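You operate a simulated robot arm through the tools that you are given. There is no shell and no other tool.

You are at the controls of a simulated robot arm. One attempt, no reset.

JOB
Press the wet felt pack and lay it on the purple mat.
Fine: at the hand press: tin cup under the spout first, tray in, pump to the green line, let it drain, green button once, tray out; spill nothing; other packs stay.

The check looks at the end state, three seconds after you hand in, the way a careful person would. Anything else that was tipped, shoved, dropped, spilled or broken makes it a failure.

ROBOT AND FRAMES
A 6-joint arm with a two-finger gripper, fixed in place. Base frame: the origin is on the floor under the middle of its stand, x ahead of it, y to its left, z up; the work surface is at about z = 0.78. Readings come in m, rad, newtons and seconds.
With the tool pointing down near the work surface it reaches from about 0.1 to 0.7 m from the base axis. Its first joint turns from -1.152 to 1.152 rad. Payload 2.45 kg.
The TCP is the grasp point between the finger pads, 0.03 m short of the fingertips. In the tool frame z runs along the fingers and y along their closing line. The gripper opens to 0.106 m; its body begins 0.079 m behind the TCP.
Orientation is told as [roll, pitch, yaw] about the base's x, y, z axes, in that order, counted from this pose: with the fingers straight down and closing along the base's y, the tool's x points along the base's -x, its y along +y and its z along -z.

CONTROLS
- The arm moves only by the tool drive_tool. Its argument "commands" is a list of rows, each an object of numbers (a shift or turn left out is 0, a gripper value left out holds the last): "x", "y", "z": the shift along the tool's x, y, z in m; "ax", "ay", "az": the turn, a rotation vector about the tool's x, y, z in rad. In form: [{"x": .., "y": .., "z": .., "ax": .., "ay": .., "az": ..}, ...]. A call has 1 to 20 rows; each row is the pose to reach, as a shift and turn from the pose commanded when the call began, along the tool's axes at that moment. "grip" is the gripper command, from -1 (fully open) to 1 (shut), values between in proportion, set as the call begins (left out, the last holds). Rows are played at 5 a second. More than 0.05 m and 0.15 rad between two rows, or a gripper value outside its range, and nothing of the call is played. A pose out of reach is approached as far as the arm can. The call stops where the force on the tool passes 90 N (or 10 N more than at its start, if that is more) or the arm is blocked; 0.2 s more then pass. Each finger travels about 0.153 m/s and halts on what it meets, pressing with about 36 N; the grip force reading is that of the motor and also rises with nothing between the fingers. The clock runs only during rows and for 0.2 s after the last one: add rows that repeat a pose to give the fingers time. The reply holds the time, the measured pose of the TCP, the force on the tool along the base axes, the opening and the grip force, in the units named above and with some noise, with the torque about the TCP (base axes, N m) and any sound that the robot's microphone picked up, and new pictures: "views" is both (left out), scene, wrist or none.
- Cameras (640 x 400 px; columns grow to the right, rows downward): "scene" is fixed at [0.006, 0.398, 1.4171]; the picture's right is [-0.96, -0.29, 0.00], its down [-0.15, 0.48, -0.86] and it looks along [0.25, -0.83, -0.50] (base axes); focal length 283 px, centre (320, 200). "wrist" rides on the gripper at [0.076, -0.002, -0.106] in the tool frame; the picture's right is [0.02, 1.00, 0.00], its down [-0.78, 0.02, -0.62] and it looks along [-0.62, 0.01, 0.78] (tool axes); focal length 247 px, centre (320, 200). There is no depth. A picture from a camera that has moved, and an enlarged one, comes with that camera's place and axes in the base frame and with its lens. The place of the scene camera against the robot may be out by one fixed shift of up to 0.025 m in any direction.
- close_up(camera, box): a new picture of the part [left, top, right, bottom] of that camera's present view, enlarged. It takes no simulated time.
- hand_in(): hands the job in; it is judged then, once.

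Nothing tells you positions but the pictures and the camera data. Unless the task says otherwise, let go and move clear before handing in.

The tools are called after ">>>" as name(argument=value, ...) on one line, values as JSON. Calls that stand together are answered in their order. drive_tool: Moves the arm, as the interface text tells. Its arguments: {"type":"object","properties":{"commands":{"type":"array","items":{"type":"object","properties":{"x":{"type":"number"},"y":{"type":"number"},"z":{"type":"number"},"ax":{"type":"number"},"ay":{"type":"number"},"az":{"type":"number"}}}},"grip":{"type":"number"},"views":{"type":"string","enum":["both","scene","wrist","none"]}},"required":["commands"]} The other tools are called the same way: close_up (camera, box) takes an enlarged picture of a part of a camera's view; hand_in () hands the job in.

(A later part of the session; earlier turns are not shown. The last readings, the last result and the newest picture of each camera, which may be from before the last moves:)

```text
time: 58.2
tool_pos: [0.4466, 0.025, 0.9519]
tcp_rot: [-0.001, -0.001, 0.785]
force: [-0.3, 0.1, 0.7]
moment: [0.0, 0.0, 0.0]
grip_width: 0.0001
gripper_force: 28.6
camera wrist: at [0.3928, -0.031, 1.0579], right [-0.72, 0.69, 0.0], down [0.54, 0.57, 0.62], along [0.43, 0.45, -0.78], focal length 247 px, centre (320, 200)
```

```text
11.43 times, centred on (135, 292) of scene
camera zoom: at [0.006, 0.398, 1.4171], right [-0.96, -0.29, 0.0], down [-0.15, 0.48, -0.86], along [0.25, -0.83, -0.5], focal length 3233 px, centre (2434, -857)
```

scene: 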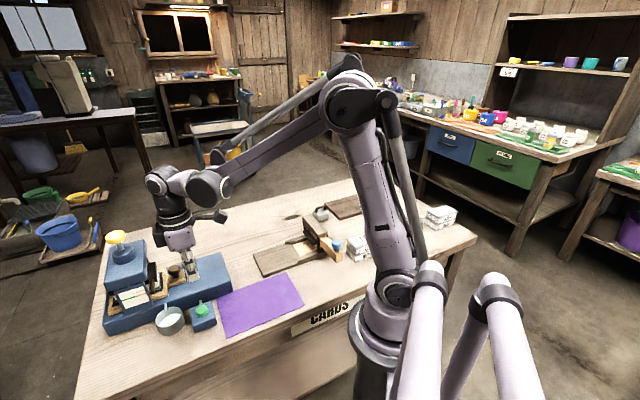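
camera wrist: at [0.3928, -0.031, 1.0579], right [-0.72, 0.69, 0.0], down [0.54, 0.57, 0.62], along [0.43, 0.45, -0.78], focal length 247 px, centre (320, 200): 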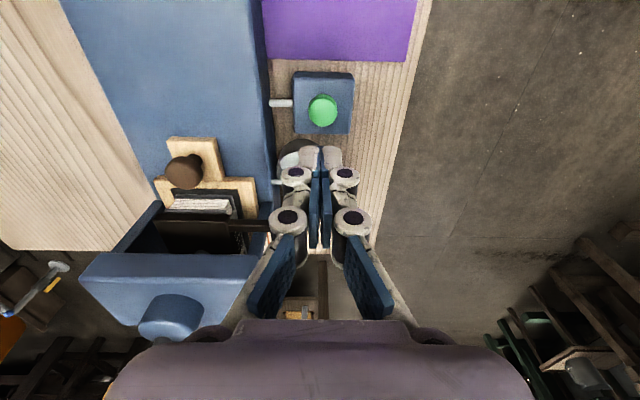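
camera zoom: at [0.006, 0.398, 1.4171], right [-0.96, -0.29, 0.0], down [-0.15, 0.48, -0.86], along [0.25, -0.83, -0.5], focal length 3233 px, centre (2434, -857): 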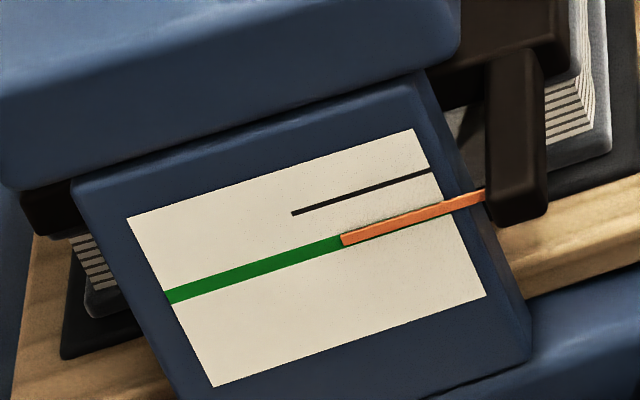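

The stream has stopped and the needle holds on green. I wait a few more seconds to be sure it has finished dripping.

>>> drive_tool(commands=[{}, {}, {}, {}, {}, {}, {}, {}, {}, {}, {}, {}, {}, {}, {}, {}, {}, {}, {}, {}], views="none")

>>> close_up(camera="scene", box=[150, 295, 190, 335])

>>> close_up(camera="scene", box=[100, 260, 190, 330])

```text
time: 62.4
tool_pos: [0.4461, 0.0256, 0.9503]
tcp_rot: [-0.001, -0.001, 0.784]
force: [0.1, 0.3, 0.0]
moment: [-0.01, -0.01, 0.01]
grip_width: 0.0
gripper_force: 29.1
```

```text
10.00 times, centred on (170, 315) of scene
camera zoom: at [0.006, 0.398, 1.4171], right [-0.96, -0.29, 0.0], down [-0.15, 0.48, -0.86], along [0.25, -0.83, -0.5], focal length 2829 px, centre (1820, -950)
```

zoom: 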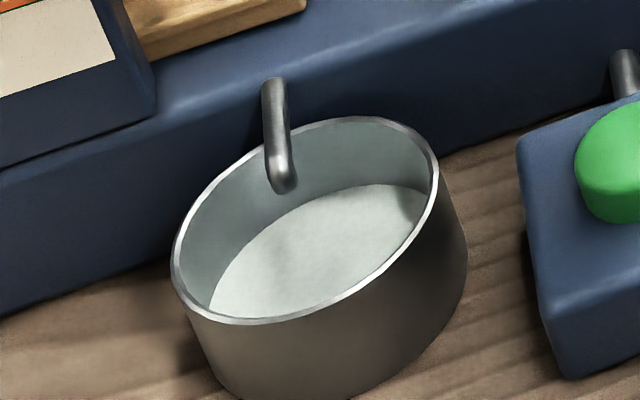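

```text
5.71 times, centred on (145, 295) of scene
camera zoom: at [0.006, 0.398, 1.4171], right [-0.96, -0.29, 0.0], down [-0.15, 0.48, -0.86], along [0.25, -0.83, -0.5], focal length 1617 px, centre (1320, -343)
```

zoom: 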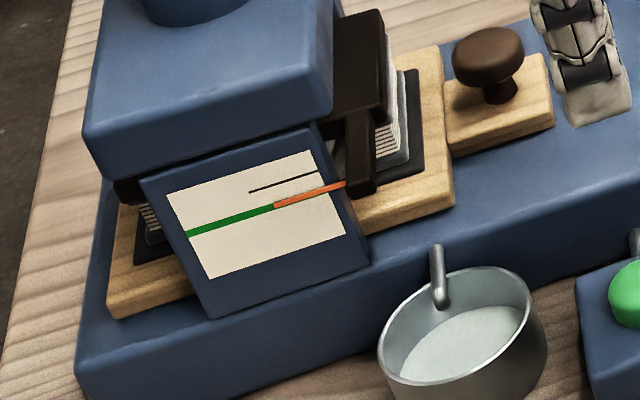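

The cup's water level is steady and the felt looks lighter. Now I lower closed fingertips onto the green button for a single press.

>>> drive_tool(commands=[{"x": -0.002, "y": 0.0005, "z": 0.03}, {"x": -0.004, "y": 0.001, "z": 0.06}, {"x": -0.004, "y": 0.001, "z": 0.085}, {"x": -0.004, "y": 0.001, "z": 0.092}, {"x": -0.004, "y": 0.001, "z": 0.092}], views="wrist")

>>> close_up(camera="wrist", box=[260, 100, 400, 240])

>>> close_up(camera="scene", box=[170, 280, 240, 340])

```text
time: 63.6
tool_pos: [0.4472, 0.0311, 0.8597]
tcp_rot: [-0.001, -0.002, 0.783]
force: [0.7, -0.2, -0.3]
moment: [0.0, 0.01, -0.03]
grip_width: 0.0
gripper_force: 28.7
camera wrist: at [0.3944, -0.0254, 0.9665], right [-0.72, 0.69, 0.0], down [0.54, 0.57, 0.62], along [0.43, 0.45, -0.78], focal length 247 px, centre (320, 200)
```

wrist: 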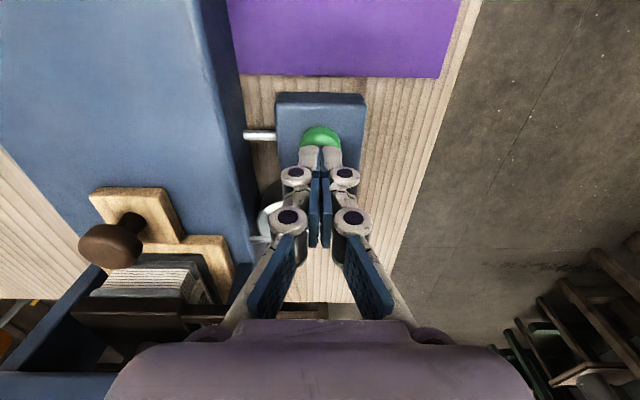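

```text
2.86 times, centred on (330, 170) of wrist
camera zoom: at [0.3944, -0.0254, 0.9665], right [-0.72, 0.69, 0.0], down [0.54, 0.57, 0.62], along [0.43, 0.45, -0.78], focal length 706 px, centre (291, 286)
```

zoom: 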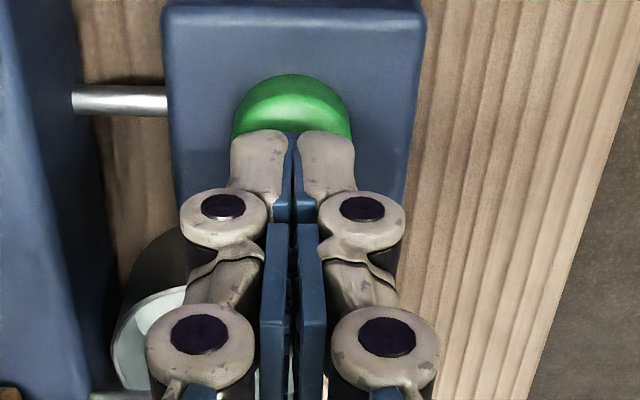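

```text
6.67 times, centred on (205, 310) of scene
camera zoom: at [0.006, 0.398, 1.4171], right [-0.96, -0.29, 0.0], down [-0.15, 0.48, -0.86], along [0.25, -0.83, -0.5], focal length 1886 px, centre (1087, -533)
```

zoom: 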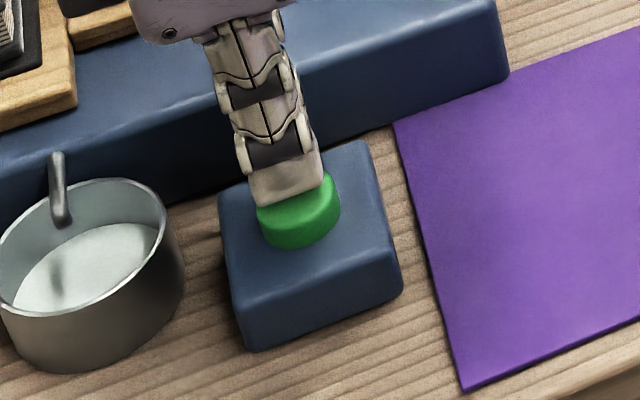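

>>> drive_tool(commands=[{"x": 0.003, "z": 0.004}, {"x": 0.003, "z": 0.008}, {"x": 0.003, "z": 0.011}, {"x": 0.003, "z": 0.011}], views="none")

>>> close_up(camera="scene", box=[170, 280, 240, 340])

```text
time: 64.6
tool_pos: [0.4467, 0.0283, 0.8495]
tcp_rot: [0.0, -0.001, 0.785]
force: [-0.8, 0.4, 1.1]
moment: [0.03, 0.01, -0.02]
grip_width: 0.0
gripper_force: 28.5
```

```text
6.67 times, centred on (205, 310) of scene
camera zoom: at [0.006, 0.398, 1.4171], right [-0.96, -0.29, 0.0], down [-0.15, 0.48, -0.86], along [0.25, -0.83, -0.5], focal length 1886 px, centre (1087, -533)
```

zoom: 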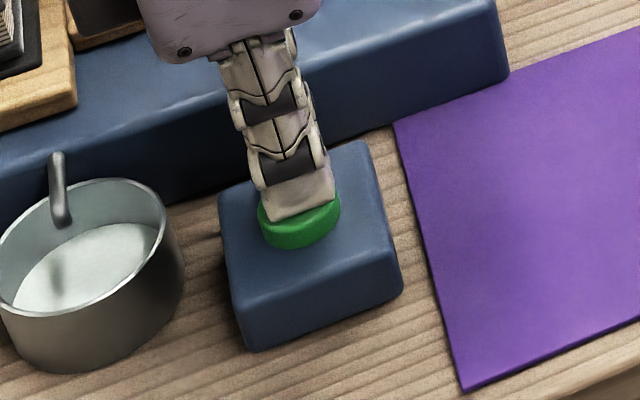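

>>> drive_tool(commands=[{"z": 0.002}, {"z": 0.004}, {"z": 0.005}], views="none")

>>> close_up(camera="scene", box=[90, 230, 240, 340])

```text
time: 65.4
tool_pos: [0.4462, 0.0282, 0.8435]
tcp_rot: [0.001, -0.002, 0.788]
force: [-0.8, 4.3, 9.7]
moment: [0.12, 0.0, 0.04]
grip_width: 0.0059
gripper_force: 28.3
heard: click
```

```text
3.64 times, centred on (165, 285) of scene
camera zoom: at [0.0059, 0.3981, 1.4171], right [-0.96, -0.29, 0.0], down [-0.15, 0.48, -0.86], along [0.25, -0.83, -0.5], focal length 1029 px, centre (884, -109)
```

zoom: 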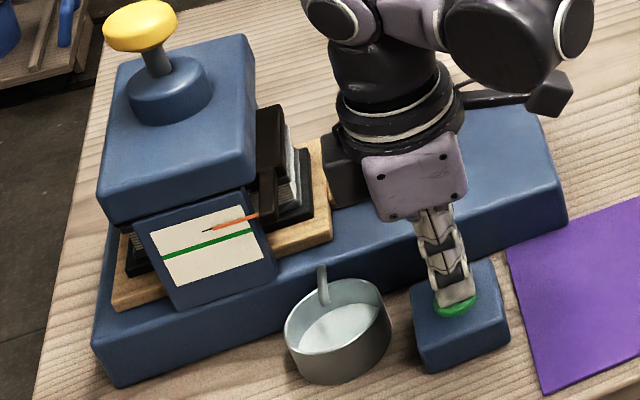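

A click, and the platen is back at the top. I lift off the button.

>>> drive_tool(commands=[{"z": -0.01}, {"z": -0.04}, {"z": -0.08}, {"z": -0.12}, {"z": -0.13}, {"z": -0.13}], views="both")

>>> close_up(camera="scene", box=[90, 230, 240, 340])

>>> close_up(camera="wrist", box=[120, 80, 300, 260])

```text
time: 66.8
tool_pos: [0.4461, 0.0309, 0.9726]
tcp_rot: [0.001, -0.001, 0.784]
force: [0.6, 1.0, 0.4]
moment: [-0.01, -0.02, -0.02]
grip_width: 0.0
gripper_force: 29.0
camera wrist: at [0.3921, -0.0251, 1.0795], right [-0.72, 0.69, 0.0], down [0.54, 0.57, 0.62], along [0.43, 0.45, -0.78], focal length 247 px, centre (320, 200)
```

scene: 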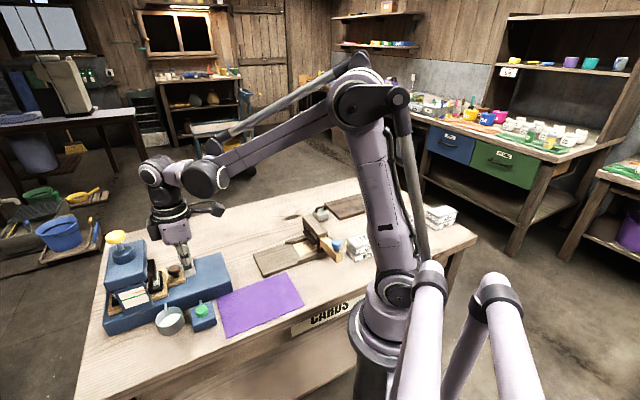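
wrist: 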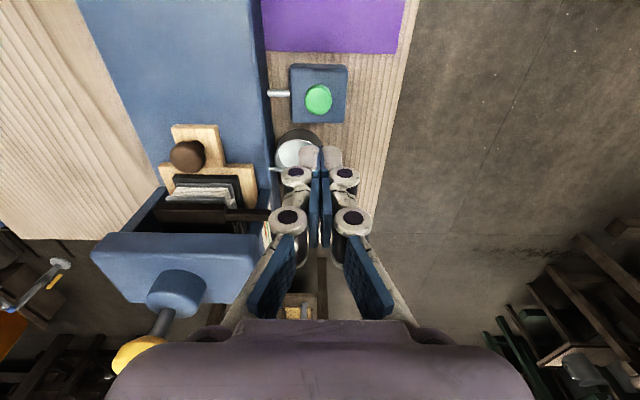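

```text
3.64 times, centred on (165, 285) of scene
camera zoom: at [0.006, 0.398, 1.4171], right [-0.96, -0.29, 0.0], down [-0.15, 0.48, -0.86], along [0.25, -0.83, -0.5], focal length 1029 px, centre (884, -109)
```

zoom: 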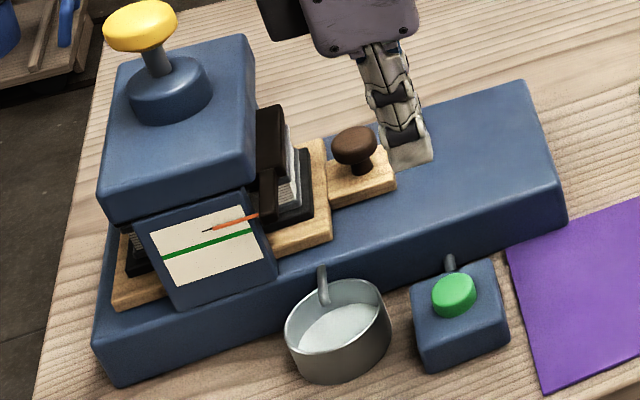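

```text
2.22 times, centred on (210, 170) of wrist
camera zoom: at [0.3921, -0.0251, 1.0795], right [-0.72, 0.69, 0.0], down [0.54, 0.57, 0.62], along [0.43, 0.45, -0.78], focal length 549 px, centre (564, 267)
```

zoom: 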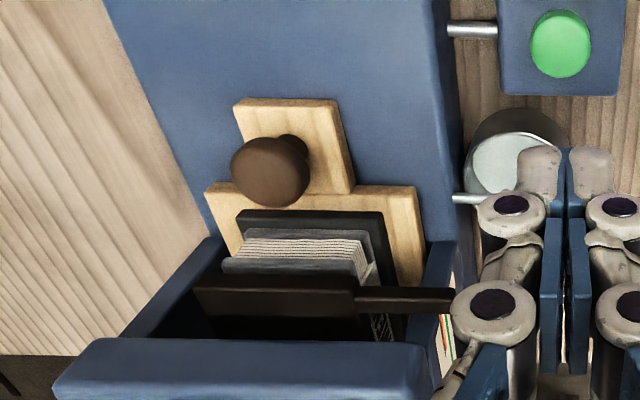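

The pack is in place and drier. Now I go back over the tray knob with the fingers part open.

>>> drive_tool(commands=[{"x": -0.011, "y": -0.0312}, {"x": -0.022, "y": -0.0624}, {"x": -0.033, "y": -0.0936}, {"x": -0.0436, "y": -0.1248}, {"x": -0.0436, "y": -0.1248}, {"x": -0.0436, "y": -0.1248}], grip=-0.2, views="wrist")

>>> close_up(camera="wrist", box=[240, 80, 400, 240])

```text
time: 68.2
tool_pos: [0.5665, -0.0281, 0.9739]
tcp_rot: [0.0, -0.001, 0.785]
force: [0.5, 0.6, 0.9]
moment: [0.05, 0.01, 0.0]
grip_width: 0.0634
gripper_force: 0.0
camera wrist: at [0.5121, -0.0838, 1.0802], right [-0.72, 0.69, 0.0], down [0.54, 0.57, 0.62], along [0.43, 0.45, -0.78], focal length 247 px, centre (320, 200)
```

wrist: 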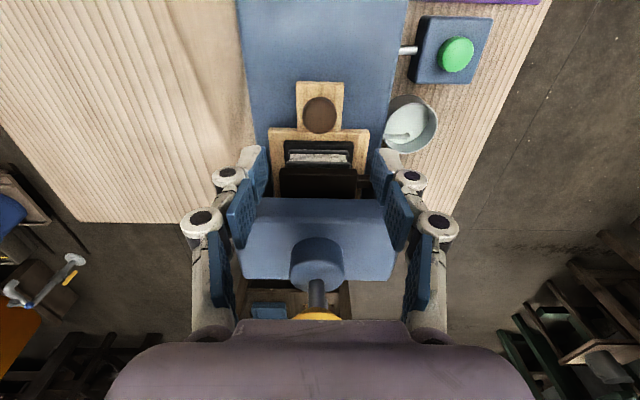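

```text
2.50 times, centred on (320, 160) of wrist
camera zoom: at [0.5121, -0.0838, 1.0802], right [-0.72, 0.69, 0.0], down [0.54, 0.57, 0.62], along [0.43, 0.45, -0.78], focal length 617 px, centre (320, 300)
```

zoom: 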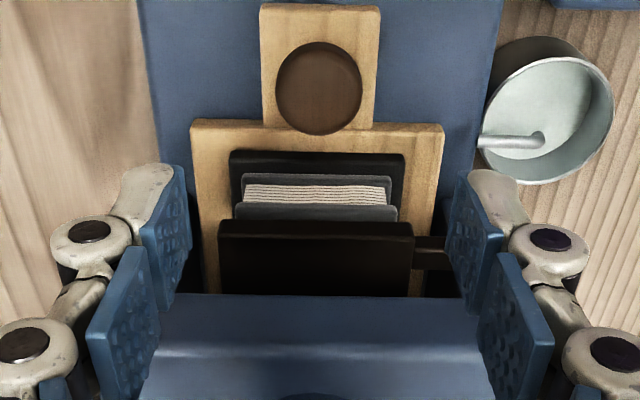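

>>> drive_tool(commands=[{"x": 0.001, "y": -0.001, "z": 0.03}, {"x": 0.001, "y": -0.001, "z": 0.06}, {"x": 0.001, "y": -0.001, "z": 0.085}, {"x": 0.001, "y": -0.001, "z": 0.0945}, {"x": 0.001, "y": -0.001, "z": 0.0945}], views="wrist")

```text
time: 69.4
tool_pos: [0.5671, -0.0304, 0.8775]
tcp_rot: [-0.001, 0.0, 0.785]
force: [-0.5, 0.2, 0.6]
moment: [0.01, -0.01, -0.01]
grip_width: 0.0638
gripper_force: 0.1
camera wrist: at [0.5125, -0.0857, 0.9837], right [-0.72, 0.69, 0.0], down [0.54, 0.57, 0.62], along [0.43, 0.45, -0.78], focal length 247 px, centre (320, 200)
```

wrist: 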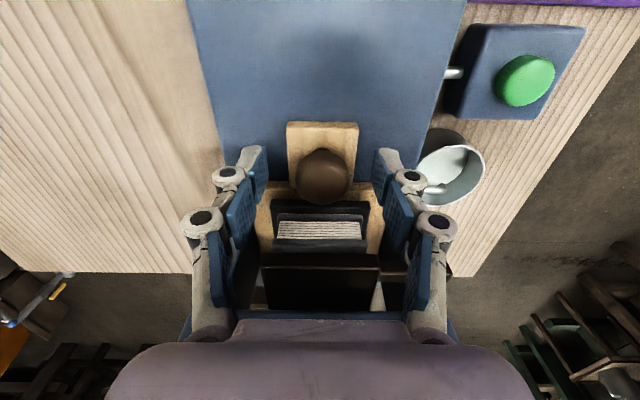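

>>> drive_tool(commands=[{"y": 0.002}, {"y": 0.002}, {"y": 0.002}, {"y": 0.002}, {"y": 0.002}], grip=1, views="none")

```text
time: 70.6
tool_pos: [0.5645, -0.0286, 0.8771]
tcp_rot: [-0.002, -0.001, 0.786]
force: [2.4, -2.0, 0.2]
moment: [-0.04, -0.08, 0.01]
grip_width: 0.0283
gripper_force: 44.9
```

Knob held with almost no side load. Now I pull the tray back out.

>>> drive_tool(commands=[{"x": 0.006}, {"x": 0.014}, {"x": 0.022}, {"x": 0.03}, {"x": 0.038}, {"x": 0.046}, {"x": 0.05}, {"x": 0.05}], views="none")

```text
time: 72.4
tool_pos: [0.5293, -0.0639, 0.8779]
tcp_rot: [-0.002, -0.001, 0.785]
force: [9.2, -9.1, -10.0]
moment: [-0.02, -0.24, 0.06]
grip_width: 0.0283
gripper_force: 45.3
```

>>> drive_tool(commands=[{"x": 0.006, "y": -0.0008, "z": 0.0002}, {"x": 0.014, "y": -0.0008, "z": 0.0002}, {"x": 0.022, "y": -0.0008, "z": 0.0002}, {"x": 0.03, "y": -0.0008, "z": 0.0002}, {"x": 0.038, "y": -0.0008, "z": 0.0002}, {"x": 0.046, "y": -0.0008, "z": 0.0002}, {"x": 0.05, "y": -0.0008, "z": 0.0002}, {"x": 0.05, "y": -0.0008, "z": 0.0002}], views="both")

```text
time: 74.2
tool_pos: [0.4932, -0.0992, 0.878]
tcp_rot: [0.002, -0.002, 0.786]
force: [-1.6, 1.8, -25.5]
moment: [0.2, -0.08, 0.06]
grip_width: 0.0286
gripper_force: 45.1
camera wrist: at [0.4406, -0.1564, 0.9848], right [-0.72, 0.69, 0.0], down [0.54, 0.57, 0.62], along [0.43, 0.45, -0.78], focal length 247 px, centre (320, 200)
```

scene: 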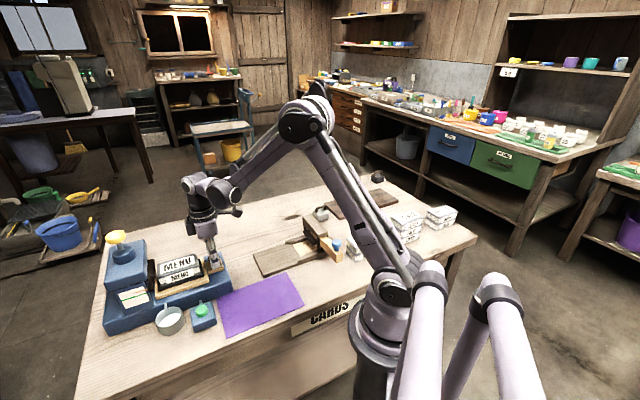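
wrist: 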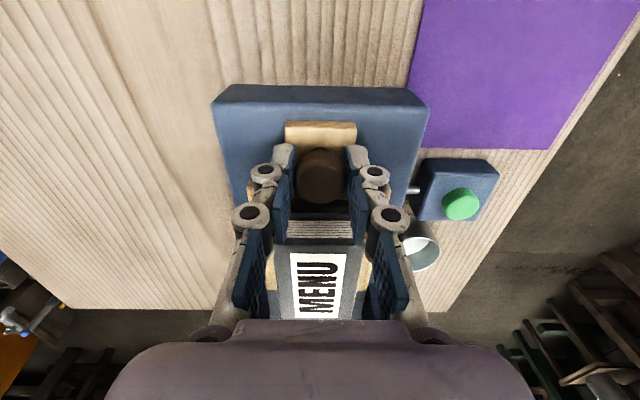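

>>> drive_tool(commands=[{"x": 0.006, "z": 0.0006}, {"x": 0.014, "z": 0.0006}, {"x": 0.022, "z": 0.0006}, {"x": 0.028, "z": 0.0006}, {"x": 0.032, "z": 0.0006}, {"x": 0.034, "z": 0.0006}, {"x": 0.034, "z": 0.0006}], views="both")

```text
time: 75.8
tool_pos: [0.4695, -0.1246, 0.8772]
tcp_rot: [0.001, -0.003, 0.786]
force: [-1.4, 8.2, -26.2]
moment: [-0.22, 0.35, 0.0]
grip_width: 0.0283
gripper_force: 44.7
camera wrist: at [0.4163, -0.1807, 0.9849], right [-0.72, 0.69, 0.0], down [0.54, 0.57, 0.62], along [0.43, 0.45, -0.78], focal length 247 px, centre (320, 200)
```

scene: 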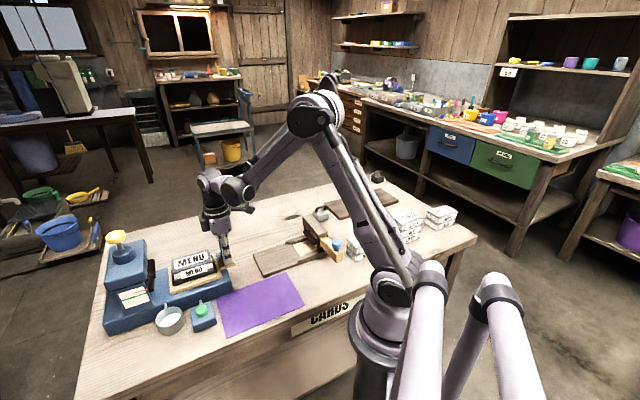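
wrist: 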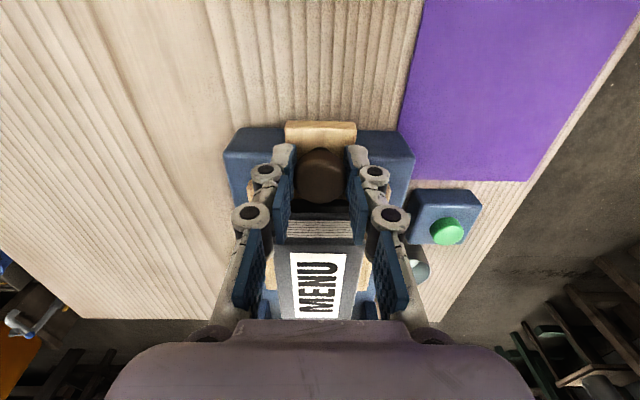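

The tray is fully out. I release the knob and rise to look at the pack.

>>> drive_tool(commands=[{"z": 0.0005}, {"z": 0.0005}, {"z": 0.0005}, {"z": -0.01}, {"z": -0.05}, {"z": -0.09}, {"z": -0.11}, {"z": -0.11}], grip=-0.2, views="both")

>>> close_up(camera="wrist", box=[230, 100, 430, 280])

>>> close_up(camera="scene", box=[140, 220, 260, 320])

```text
time: 77.6
tool_pos: [0.4693, -0.1248, 0.988]
tcp_rot: [0.001, -0.001, 0.785]
force: [0.1, -0.6, 0.5]
moment: [-0.04, 0.02, -0.01]
grip_width: 0.0636
gripper_force: 0.1
camera wrist: at [0.4163, -0.1811, 1.094], right [-0.72, 0.69, 0.0], down [0.54, 0.57, 0.62], along [0.43, 0.45, -0.78], focal length 247 px, centre (320, 200)
```

scene: 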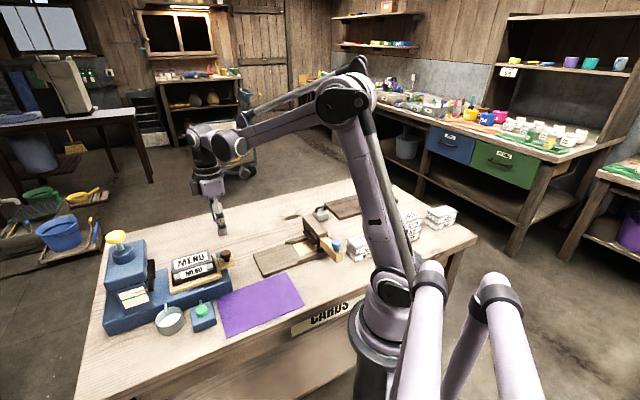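
wrist: 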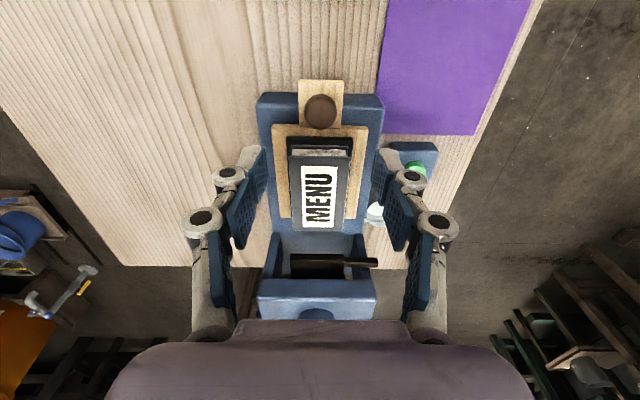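

```text
2.22 times, centred on (330, 190) of wrist
camera zoom: at [0.4163, -0.1811, 1.094], right [-0.72, 0.69, 0.0], down [0.54, 0.57, 0.62], along [0.43, 0.45, -0.78], focal length 549 px, centre (298, 222)
```

zoom: 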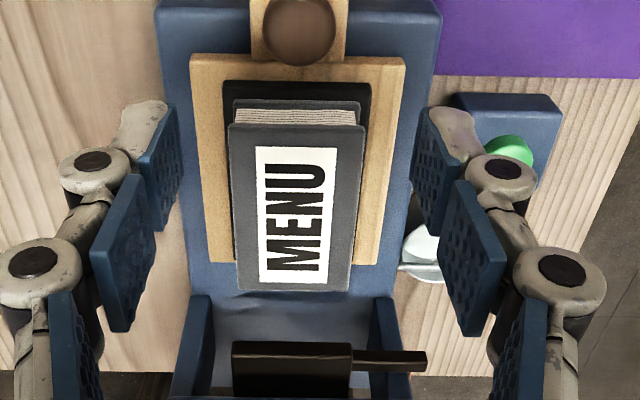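

```text
4.00 times, centred on (200, 270) of scene
camera zoom: at [0.006, 0.398, 1.4171], right [-0.96, -0.29, 0.0], down [-0.15, 0.48, -0.86], along [0.25, -0.83, -0.5], focal length 1132 px, centre (800, -80)
```

zoom: 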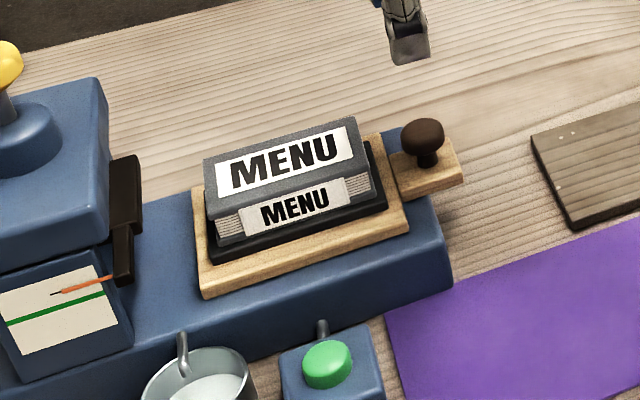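

The pressed pack (grey, lighter) sits on the tray, centred near a point 9 cm ahead of the TCP. I move over it with the gripper fully open.

>>> drive_tool(commands=[{"x": -0.023, "y": -0.0003}, {"x": -0.046, "y": -0.0006}, {"x": -0.069, "y": -0.001}, {"x": -0.0915, "y": -0.001}, {"x": -0.0915, "y": -0.001, "z": 0.03}, {"x": -0.0915, "y": -0.001, "z": 0.05}, {"x": -0.0915, "y": -0.001, "z": 0.05}], grip=-1, views="both")

>>> close_up(camera="wrist", box=[220, 100, 420, 260])

```text
time: 79.2
tool_pos: [0.537, -0.0645, 0.9369]
tcp_rot: [-0.001, -0.002, 0.786]
force: [-0.7, 1.0, 0.0]
moment: [-0.04, 0.0, 0.0]
grip_width: 0.1062
gripper_force: 0.1
camera wrist: at [0.4835, -0.1191, 1.0436], right [-0.72, 0.69, 0.0], down [0.54, 0.57, 0.62], along [0.43, 0.45, -0.78], focal length 247 px, centre (320, 200)
```

scene: 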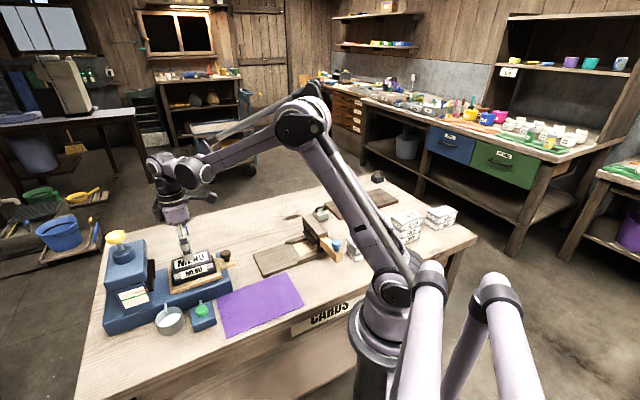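
wrist: 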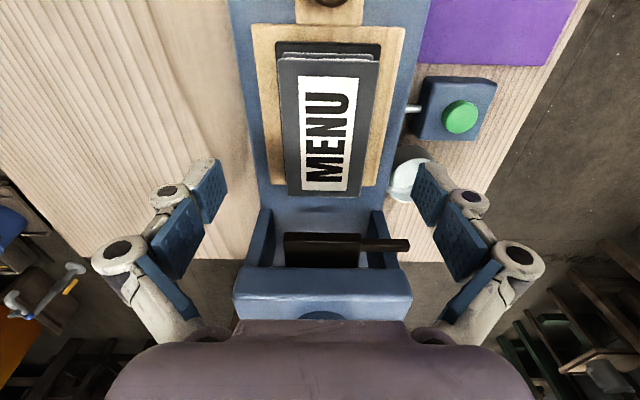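

```text
2.50 times, centred on (320, 180) of wrist
camera zoom: at [0.4835, -0.1191, 1.0436], right [-0.72, 0.69, 0.0], down [0.54, 0.57, 0.62], along [0.43, 0.45, -0.78], focal length 617 px, centre (320, 250)
```

zoom: 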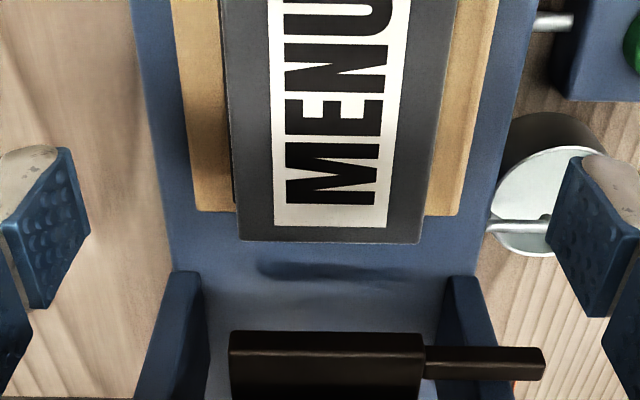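

The pack is centred under the tool with about 4 mm side offset. I correct that and descend so the fingertips reach beside the pack, above the tray.

>>> drive_tool(commands=[{"y": 0.004, "z": 0.015}, {"y": 0.004, "z": 0.03}, {"y": 0.004, "z": 0.042}, {"y": 0.004, "z": 0.049}, {"y": 0.004, "z": 0.049}], views="both")

>>> close_up(camera="scene", box=[140, 220, 260, 320])

>>> close_up(camera="wrist", box=[180, 80, 460, 260])

```text
time: 80.4
tool_pos: [0.533, -0.0583, 0.8896]
tcp_rot: [0.0, -0.001, 0.785]
force: [-1.3, -0.6, -0.1]
moment: [0.04, 0.01, 0.02]
grip_width: 0.1059
gripper_force: 0.0
camera wrist: at [0.4782, -0.1137, 0.9964], right [-0.72, 0.69, 0.0], down [0.54, 0.57, 0.62], along [0.43, 0.45, -0.78], focal length 247 px, centre (320, 200)
```

scene: 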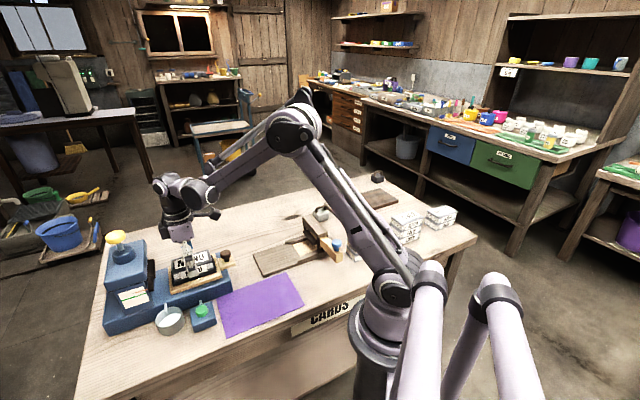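
wrist: 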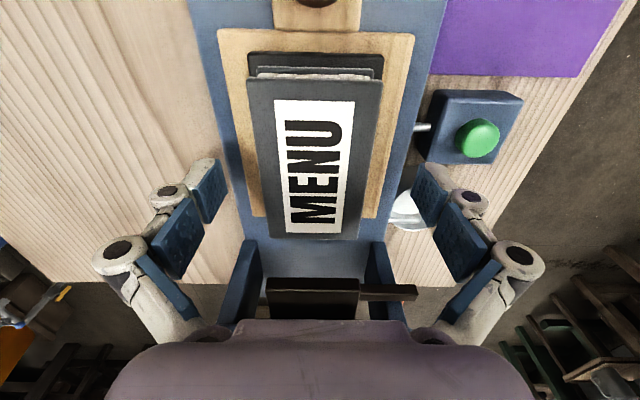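

```text
4.00 times, centred on (200, 270) of scene
camera zoom: at [0.006, 0.398, 1.4171], right [-0.96, -0.29, 0.0], down [-0.15, 0.48, -0.86], along [0.25, -0.83, -0.5], focal length 1132 px, centre (800, -80)
```

zoom: 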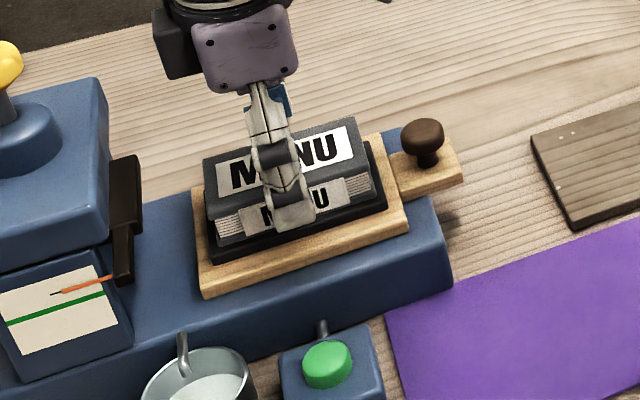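

```text
2.22 times, centred on (320, 170) of wrist
camera zoom: at [0.4782, -0.1137, 0.9964], right [-0.72, 0.69, 0.0], down [0.54, 0.57, 0.62], along [0.43, 0.45, -0.78], focal length 549 px, centre (320, 267)
```

zoom: 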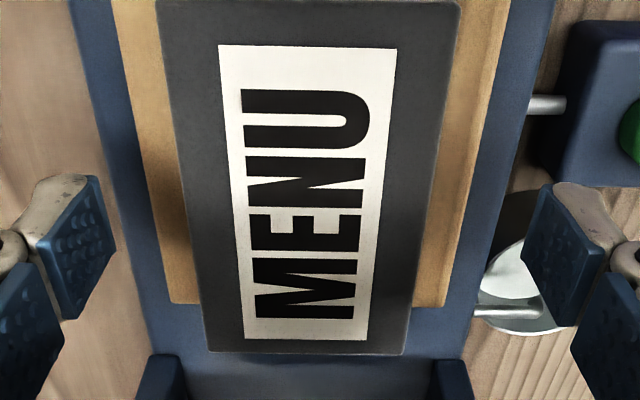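

>>> drive_tool(commands=[{"y": -0.004, "z": 0.002}, {"y": -0.004, "z": 0.003}, {"y": -0.004, "z": 0.003}], views="wrist")

>>> close_up(camera="wrist", box=[180, 80, 460, 260])

```text
time: 81.2
tool_pos: [0.5344, -0.061, 0.8873]
tcp_rot: [-0.002, -0.003, 0.786]
force: [0.2, -0.1, -0.2]
moment: [-0.01, -0.02, -0.03]
grip_width: 0.1061
gripper_force: 0.0
camera wrist: at [0.4813, -0.1168, 0.9926], right [-0.72, 0.69, 0.0], down [0.54, 0.57, 0.62], along [0.43, 0.45, -0.78], focal length 247 px, centre (320, 200)
```

wrist: 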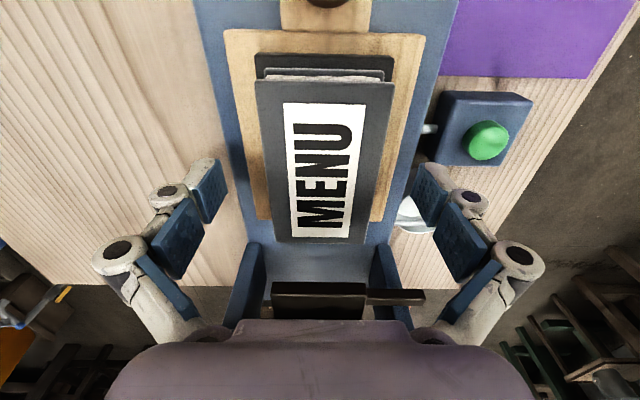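

```text
2.22 times, centred on (320, 170) of wrist
camera zoom: at [0.4813, -0.1168, 0.9926], right [-0.72, 0.69, 0.0], down [0.54, 0.57, 0.62], along [0.43, 0.45, -0.78], focal length 549 px, centre (320, 267)
```

zoom: 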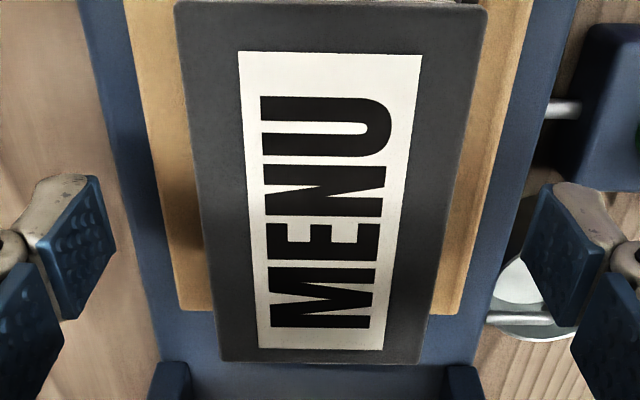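

Centred now. Closing on the pack's long sides.

>>> drive_tool(commands=[{}, {}, {}, {}, {}], grip=1, views="wrist")

>>> close_up(camera="scene", box=[140, 220, 260, 320])

```text
time: 82.4
tool_pos: [0.5349, -0.0596, 0.8855]
tcp_rot: [0.0, -0.002, 0.785]
force: [-0.7, 1.2, 7.0]
moment: [-0.11, -0.05, -0.02]
grip_width: 0.0592
gripper_force: 35.9
camera wrist: at [0.4813, -0.1167, 0.9928], right [-0.72, 0.69, 0.0], down [0.54, 0.57, 0.62], along [0.43, 0.45, -0.78], focal length 247 px, centre (320, 200)
```

wrist: 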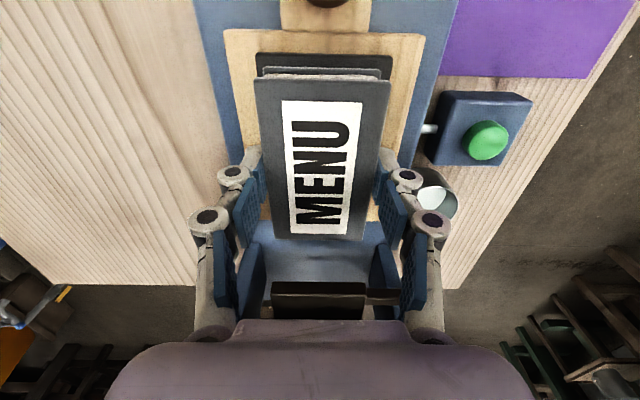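

```text
4.00 times, centred on (200, 270) of scene
camera zoom: at [0.0059, 0.398, 1.4171], right [-0.96, -0.29, 0.0], down [-0.15, 0.48, -0.86], along [0.25, -0.83, -0.5], focal length 1132 px, centre (800, -80)
```

zoom: 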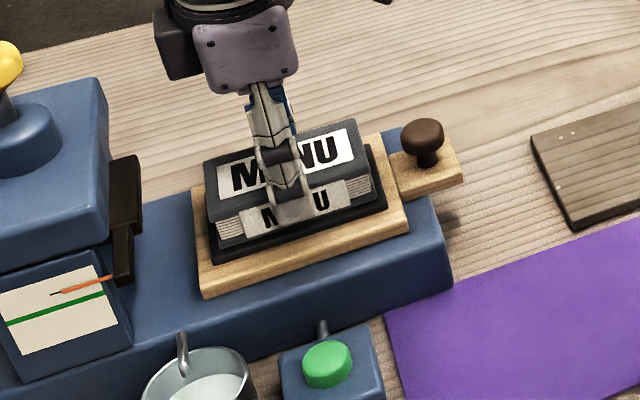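

>>> drive_tool(commands=[{"z": -0.005}, {"z": -0.015}, {"z": -0.03}, {"z": -0.045}, {"z": -0.045}], views="both")

>>> close_up(camera="scene", box=[140, 220, 260, 320])

```text
time: 83.6
tool_pos: [0.5331, -0.0613, 0.9309]
tcp_rot: [-0.001, -0.002, 0.786]
force: [0.2, 0.0, -0.2]
moment: [0.01, -0.03, -0.02]
grip_width: 0.0592
gripper_force: 35.9
camera wrist: at [0.481, -0.1182, 1.0384], right [-0.72, 0.69, 0.0], down [0.54, 0.57, 0.62], along [0.43, 0.45, -0.78], focal length 247 px, centre (320, 200)
```

scene: 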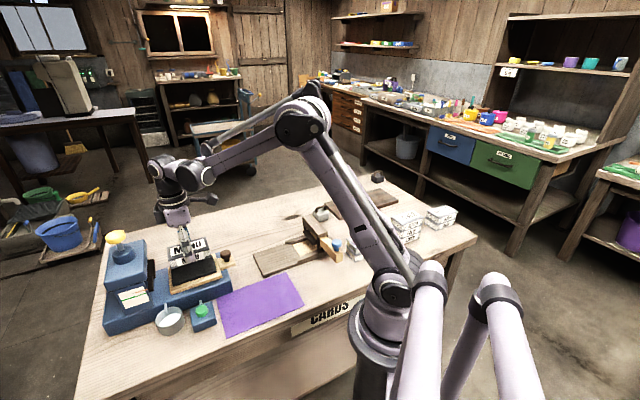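
wrist: 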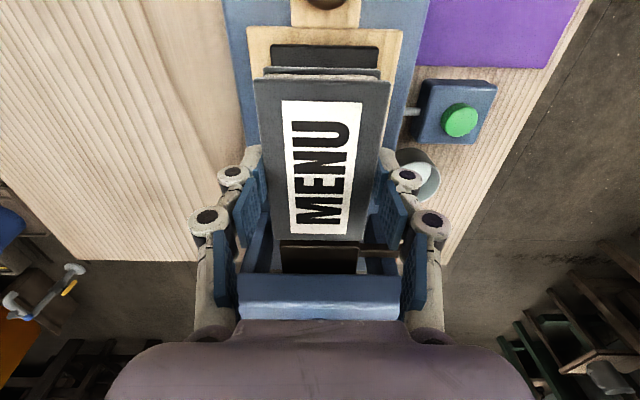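

```text
4.00 times, centred on (200, 270) of scene
camera zoom: at [0.0061, 0.398, 1.4171], right [-0.96, -0.29, 0.0], down [-0.15, 0.48, -0.86], along [0.25, -0.83, -0.5], focal length 1132 px, centre (800, -80)
```

zoom: 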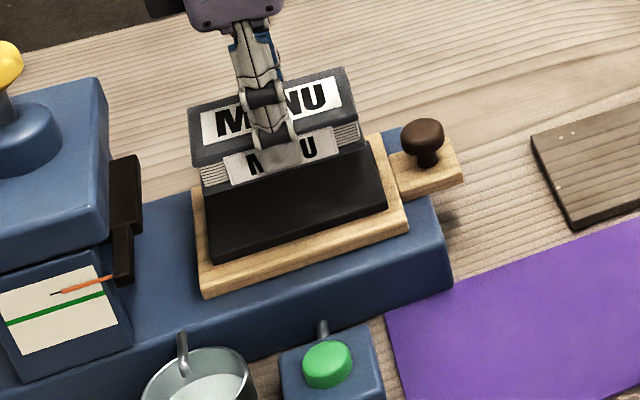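

The pack lifts cleanly and the black pad stays with the tray. I raise it more and carry it over the purple mat's centre, about (0.337,-0.064).

>>> drive_tool(commands=[{"z": -0.03}, {"z": -0.06}, {"x": 0.0234, "y": 0.0228, "z": -0.06}, {"x": 0.0469, "y": 0.0456, "z": -0.06}, {"x": 0.0703, "y": 0.0684, "z": -0.06}, {"x": 0.0937, "y": 0.0912, "z": -0.06}, {"x": 0.1172, "y": 0.114, "z": -0.06}, {"x": 0.1406, "y": 0.1368, "z": -0.06}, {"x": 0.1406, "y": 0.1368, "z": -0.06}, {"x": 0.1406, "y": 0.1368, "z": -0.06}], views="both")

```text
time: 85.8
tool_pos: [0.3376, -0.0628, 0.99]
tcp_rot: [-0.002, -0.002, 0.785]
force: [0.1, -0.3, -1.8]
moment: [0.01, -0.02, 0.01]
grip_width: 0.0593
gripper_force: 36.2
camera wrist: at [0.2849, -0.1195, 1.0962], right [-0.72, 0.69, 0.0], down [0.54, 0.57, 0.62], along [0.43, 0.45, -0.78], focal length 247 px, centre (320, 200)
```

scene: 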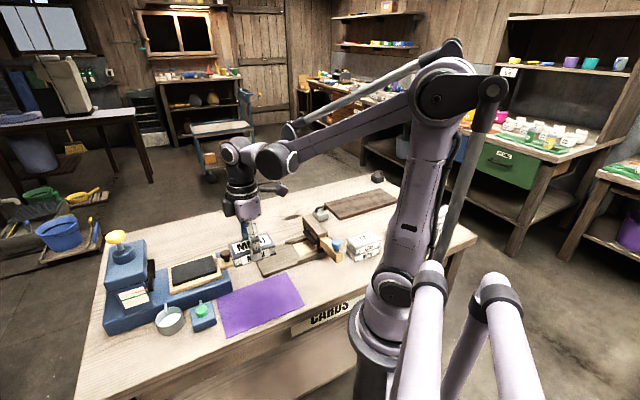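
wrist: 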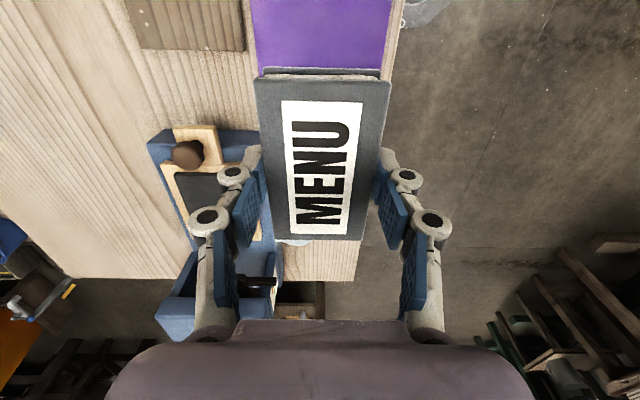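

>>> drive_tool(commands=[{"y": -0.001, "z": 0.04}, {"y": -0.001, "z": 0.08}, {"y": -0.001, "z": 0.12}, {"y": -0.001, "z": 0.145}, {"y": -0.001, "z": 0.15}, {"y": -0.001, "z": 0.15}], views="both")

>>> close_up(camera="scene", box=[190, 230, 330, 350])

```text
time: 87.2
tool_pos: [0.3363, -0.064, 0.8421]
tcp_rot: [-0.001, -0.002, 0.785]
force: [-2.0, 0.7, -0.9]
moment: [-0.04, 0.0, -0.04]
grip_width: 0.0594
gripper_force: 36.0
camera wrist: at [0.2835, -0.1202, 0.9487], right [-0.72, 0.69, 0.0], down [0.54, 0.57, 0.62], along [0.43, 0.45, -0.78], focal length 247 px, centre (320, 200)
```

scene: 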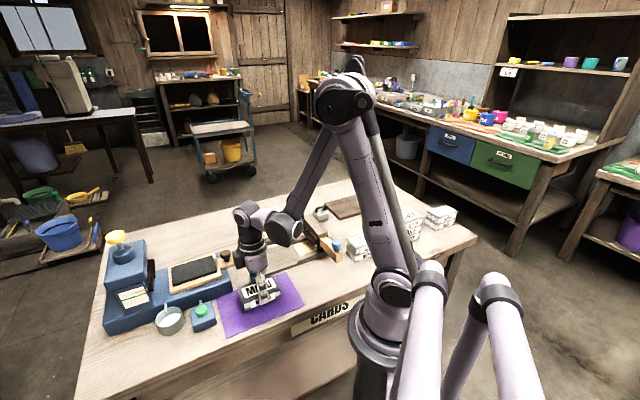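
wrist: 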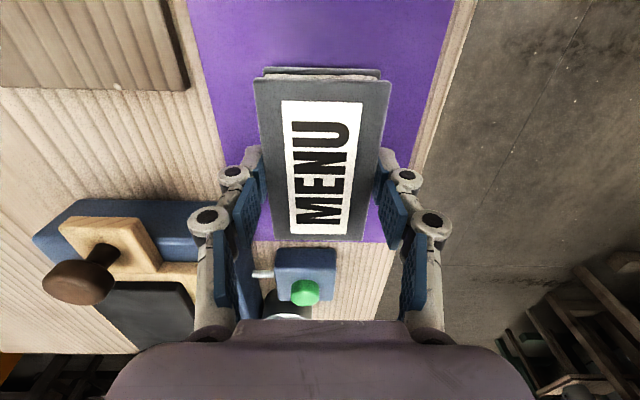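

```text
3.33 times, centred on (260, 290) of scene
camera zoom: at [0.0061, 0.398, 1.4171], right [-0.96, -0.29, 0.0], down [-0.15, 0.48, -0.86], along [0.25, -0.83, -0.5], focal length 943 px, centre (520, -100)
```

zoom: 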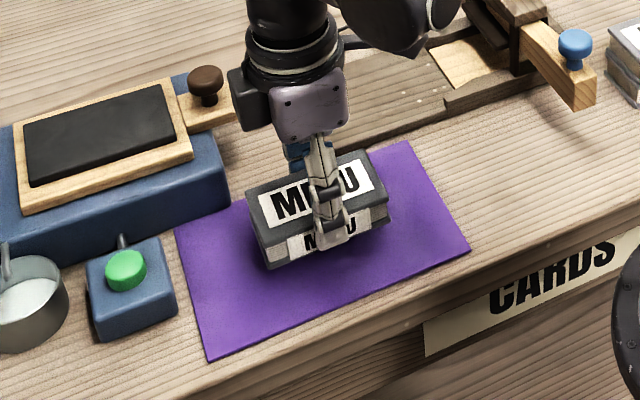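

>>> drive_tool(commands=[{"z": 0.004}, {"z": 0.008}, {"z": 0.012}, {"z": 0.012}], views="none")

>>> close_up(camera="scene", box=[190, 230, 330, 350])

```text
time: 88.2
tool_pos: [0.3382, -0.0638, 0.8294]
tcp_rot: [0.001, -0.001, 0.786]
force: [-0.2, -1.0, -1.0]
moment: [0.03, 0.02, 0.02]
grip_width: 0.0592
gripper_force: 35.9
```

```text
3.33 times, centred on (260, 290) of scene
camera zoom: at [0.0061, 0.398, 1.4171], right [-0.96, -0.29, 0.0], down [-0.15, 0.48, -0.86], along [0.25, -0.83, -0.5], focal length 943 px, centre (520, -100)
```

zoom: 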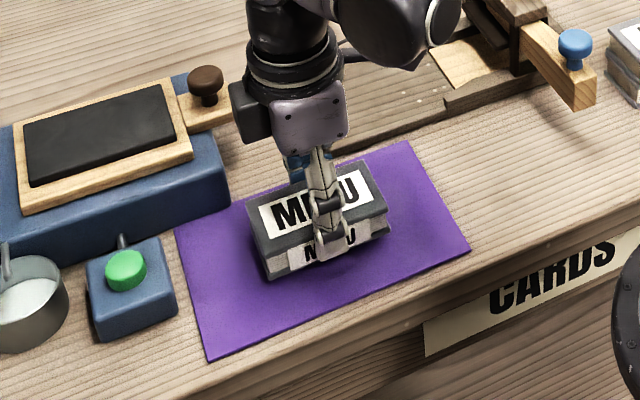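

>>> drive_tool(commands=[{"z": 0.001}, {"z": 0.003}, {"z": 0.005}, {"z": 0.005}], views="none")

```text
time: 89.2
tool_pos: [0.3387, -0.0642, 0.8226]
tcp_rot: [0.0, -0.001, 0.784]
force: [-0.5, -1.1, -1.3]
moment: [0.04, 0.0, -0.01]
grip_width: 0.0588
gripper_force: 36.2
```

>>> drive_tool(commands=[{"z": 0.001}, {"z": 0.002}, {"z": 0.002}], views="none")

>>> close_up(camera="scene", box=[230, 260, 300, 320])

```text
time: 90.0
tool_pos: [0.3406, -0.0634, 0.8228]
tcp_rot: [0.0, -0.002, 0.784]
force: [-0.4, 0.6, -0.7]
moment: [-0.02, 0.02, -0.02]
grip_width: 0.0592
gripper_force: 35.7
```

```text
6.67 times, centred on (265, 290) of scene
camera zoom: at [0.0061, 0.398, 1.4171], right [-0.96, -0.29, 0.0], down [-0.15, 0.48, -0.86], along [0.25, -0.83, -0.5], focal length 1886 px, centre (687, -400)
```

zoom: 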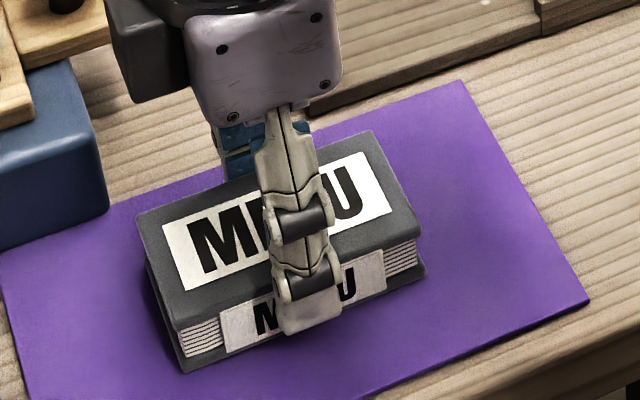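

>>> drive_tool(commands=[{"z": 0.001}, {"z": 0.002}, {"z": 0.002}], views="none")

```text
time: 90.8
tool_pos: [0.341, -0.0647, 0.821]
tcp_rot: [-0.001, -0.001, 0.786]
force: [0.6, -0.1, 35.8]
moment: [0.01, -0.01, -0.03]
grip_width: 0.0593
gripper_force: 36.4
```

Contact: the pack is on the mat. I ease up slightly and open the fingers.

>>> drive_tool(commands=[{"z": -0.001}, {"z": -0.001}], views="none")

>>> drive_tool(commands=[{}, {}, {}, {}], grip=-0.7, views="wrist")

```text
time: 91.4
tool_pos: [0.3399, -0.0633, 0.8201]
tcp_rot: [0.0, 0.0, 0.787]
force: [-0.1, -0.2, -2.1]
moment: [0.0, 0.03, 0.0]
grip_width: 0.0591
gripper_force: 36.0
```

```text
time: 92.4
tool_pos: [0.3398, -0.0643, 0.8209]
tcp_rot: [0.001, -0.003, 0.785]
force: [0.3, -0.2, -0.1]
moment: [0.02, 0.0, 0.01]
grip_width: 0.0901
gripper_force: 0.1
camera wrist: at [0.2862, -0.1196, 0.9277], right [-0.72, 0.69, 0.0], down [0.54, 0.57, 0.62], along [0.43, 0.45, -0.78], focal length 247 px, centre (320, 200)
```

wrist: 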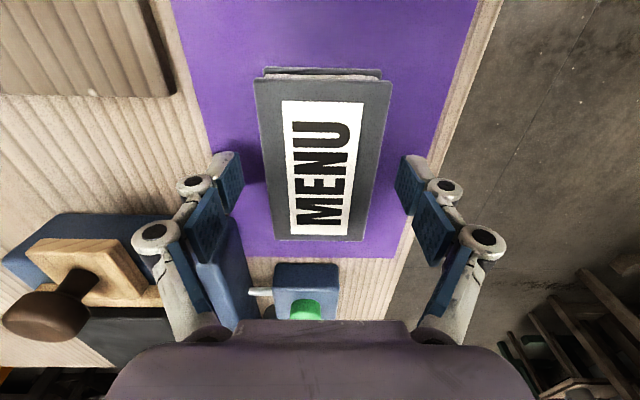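

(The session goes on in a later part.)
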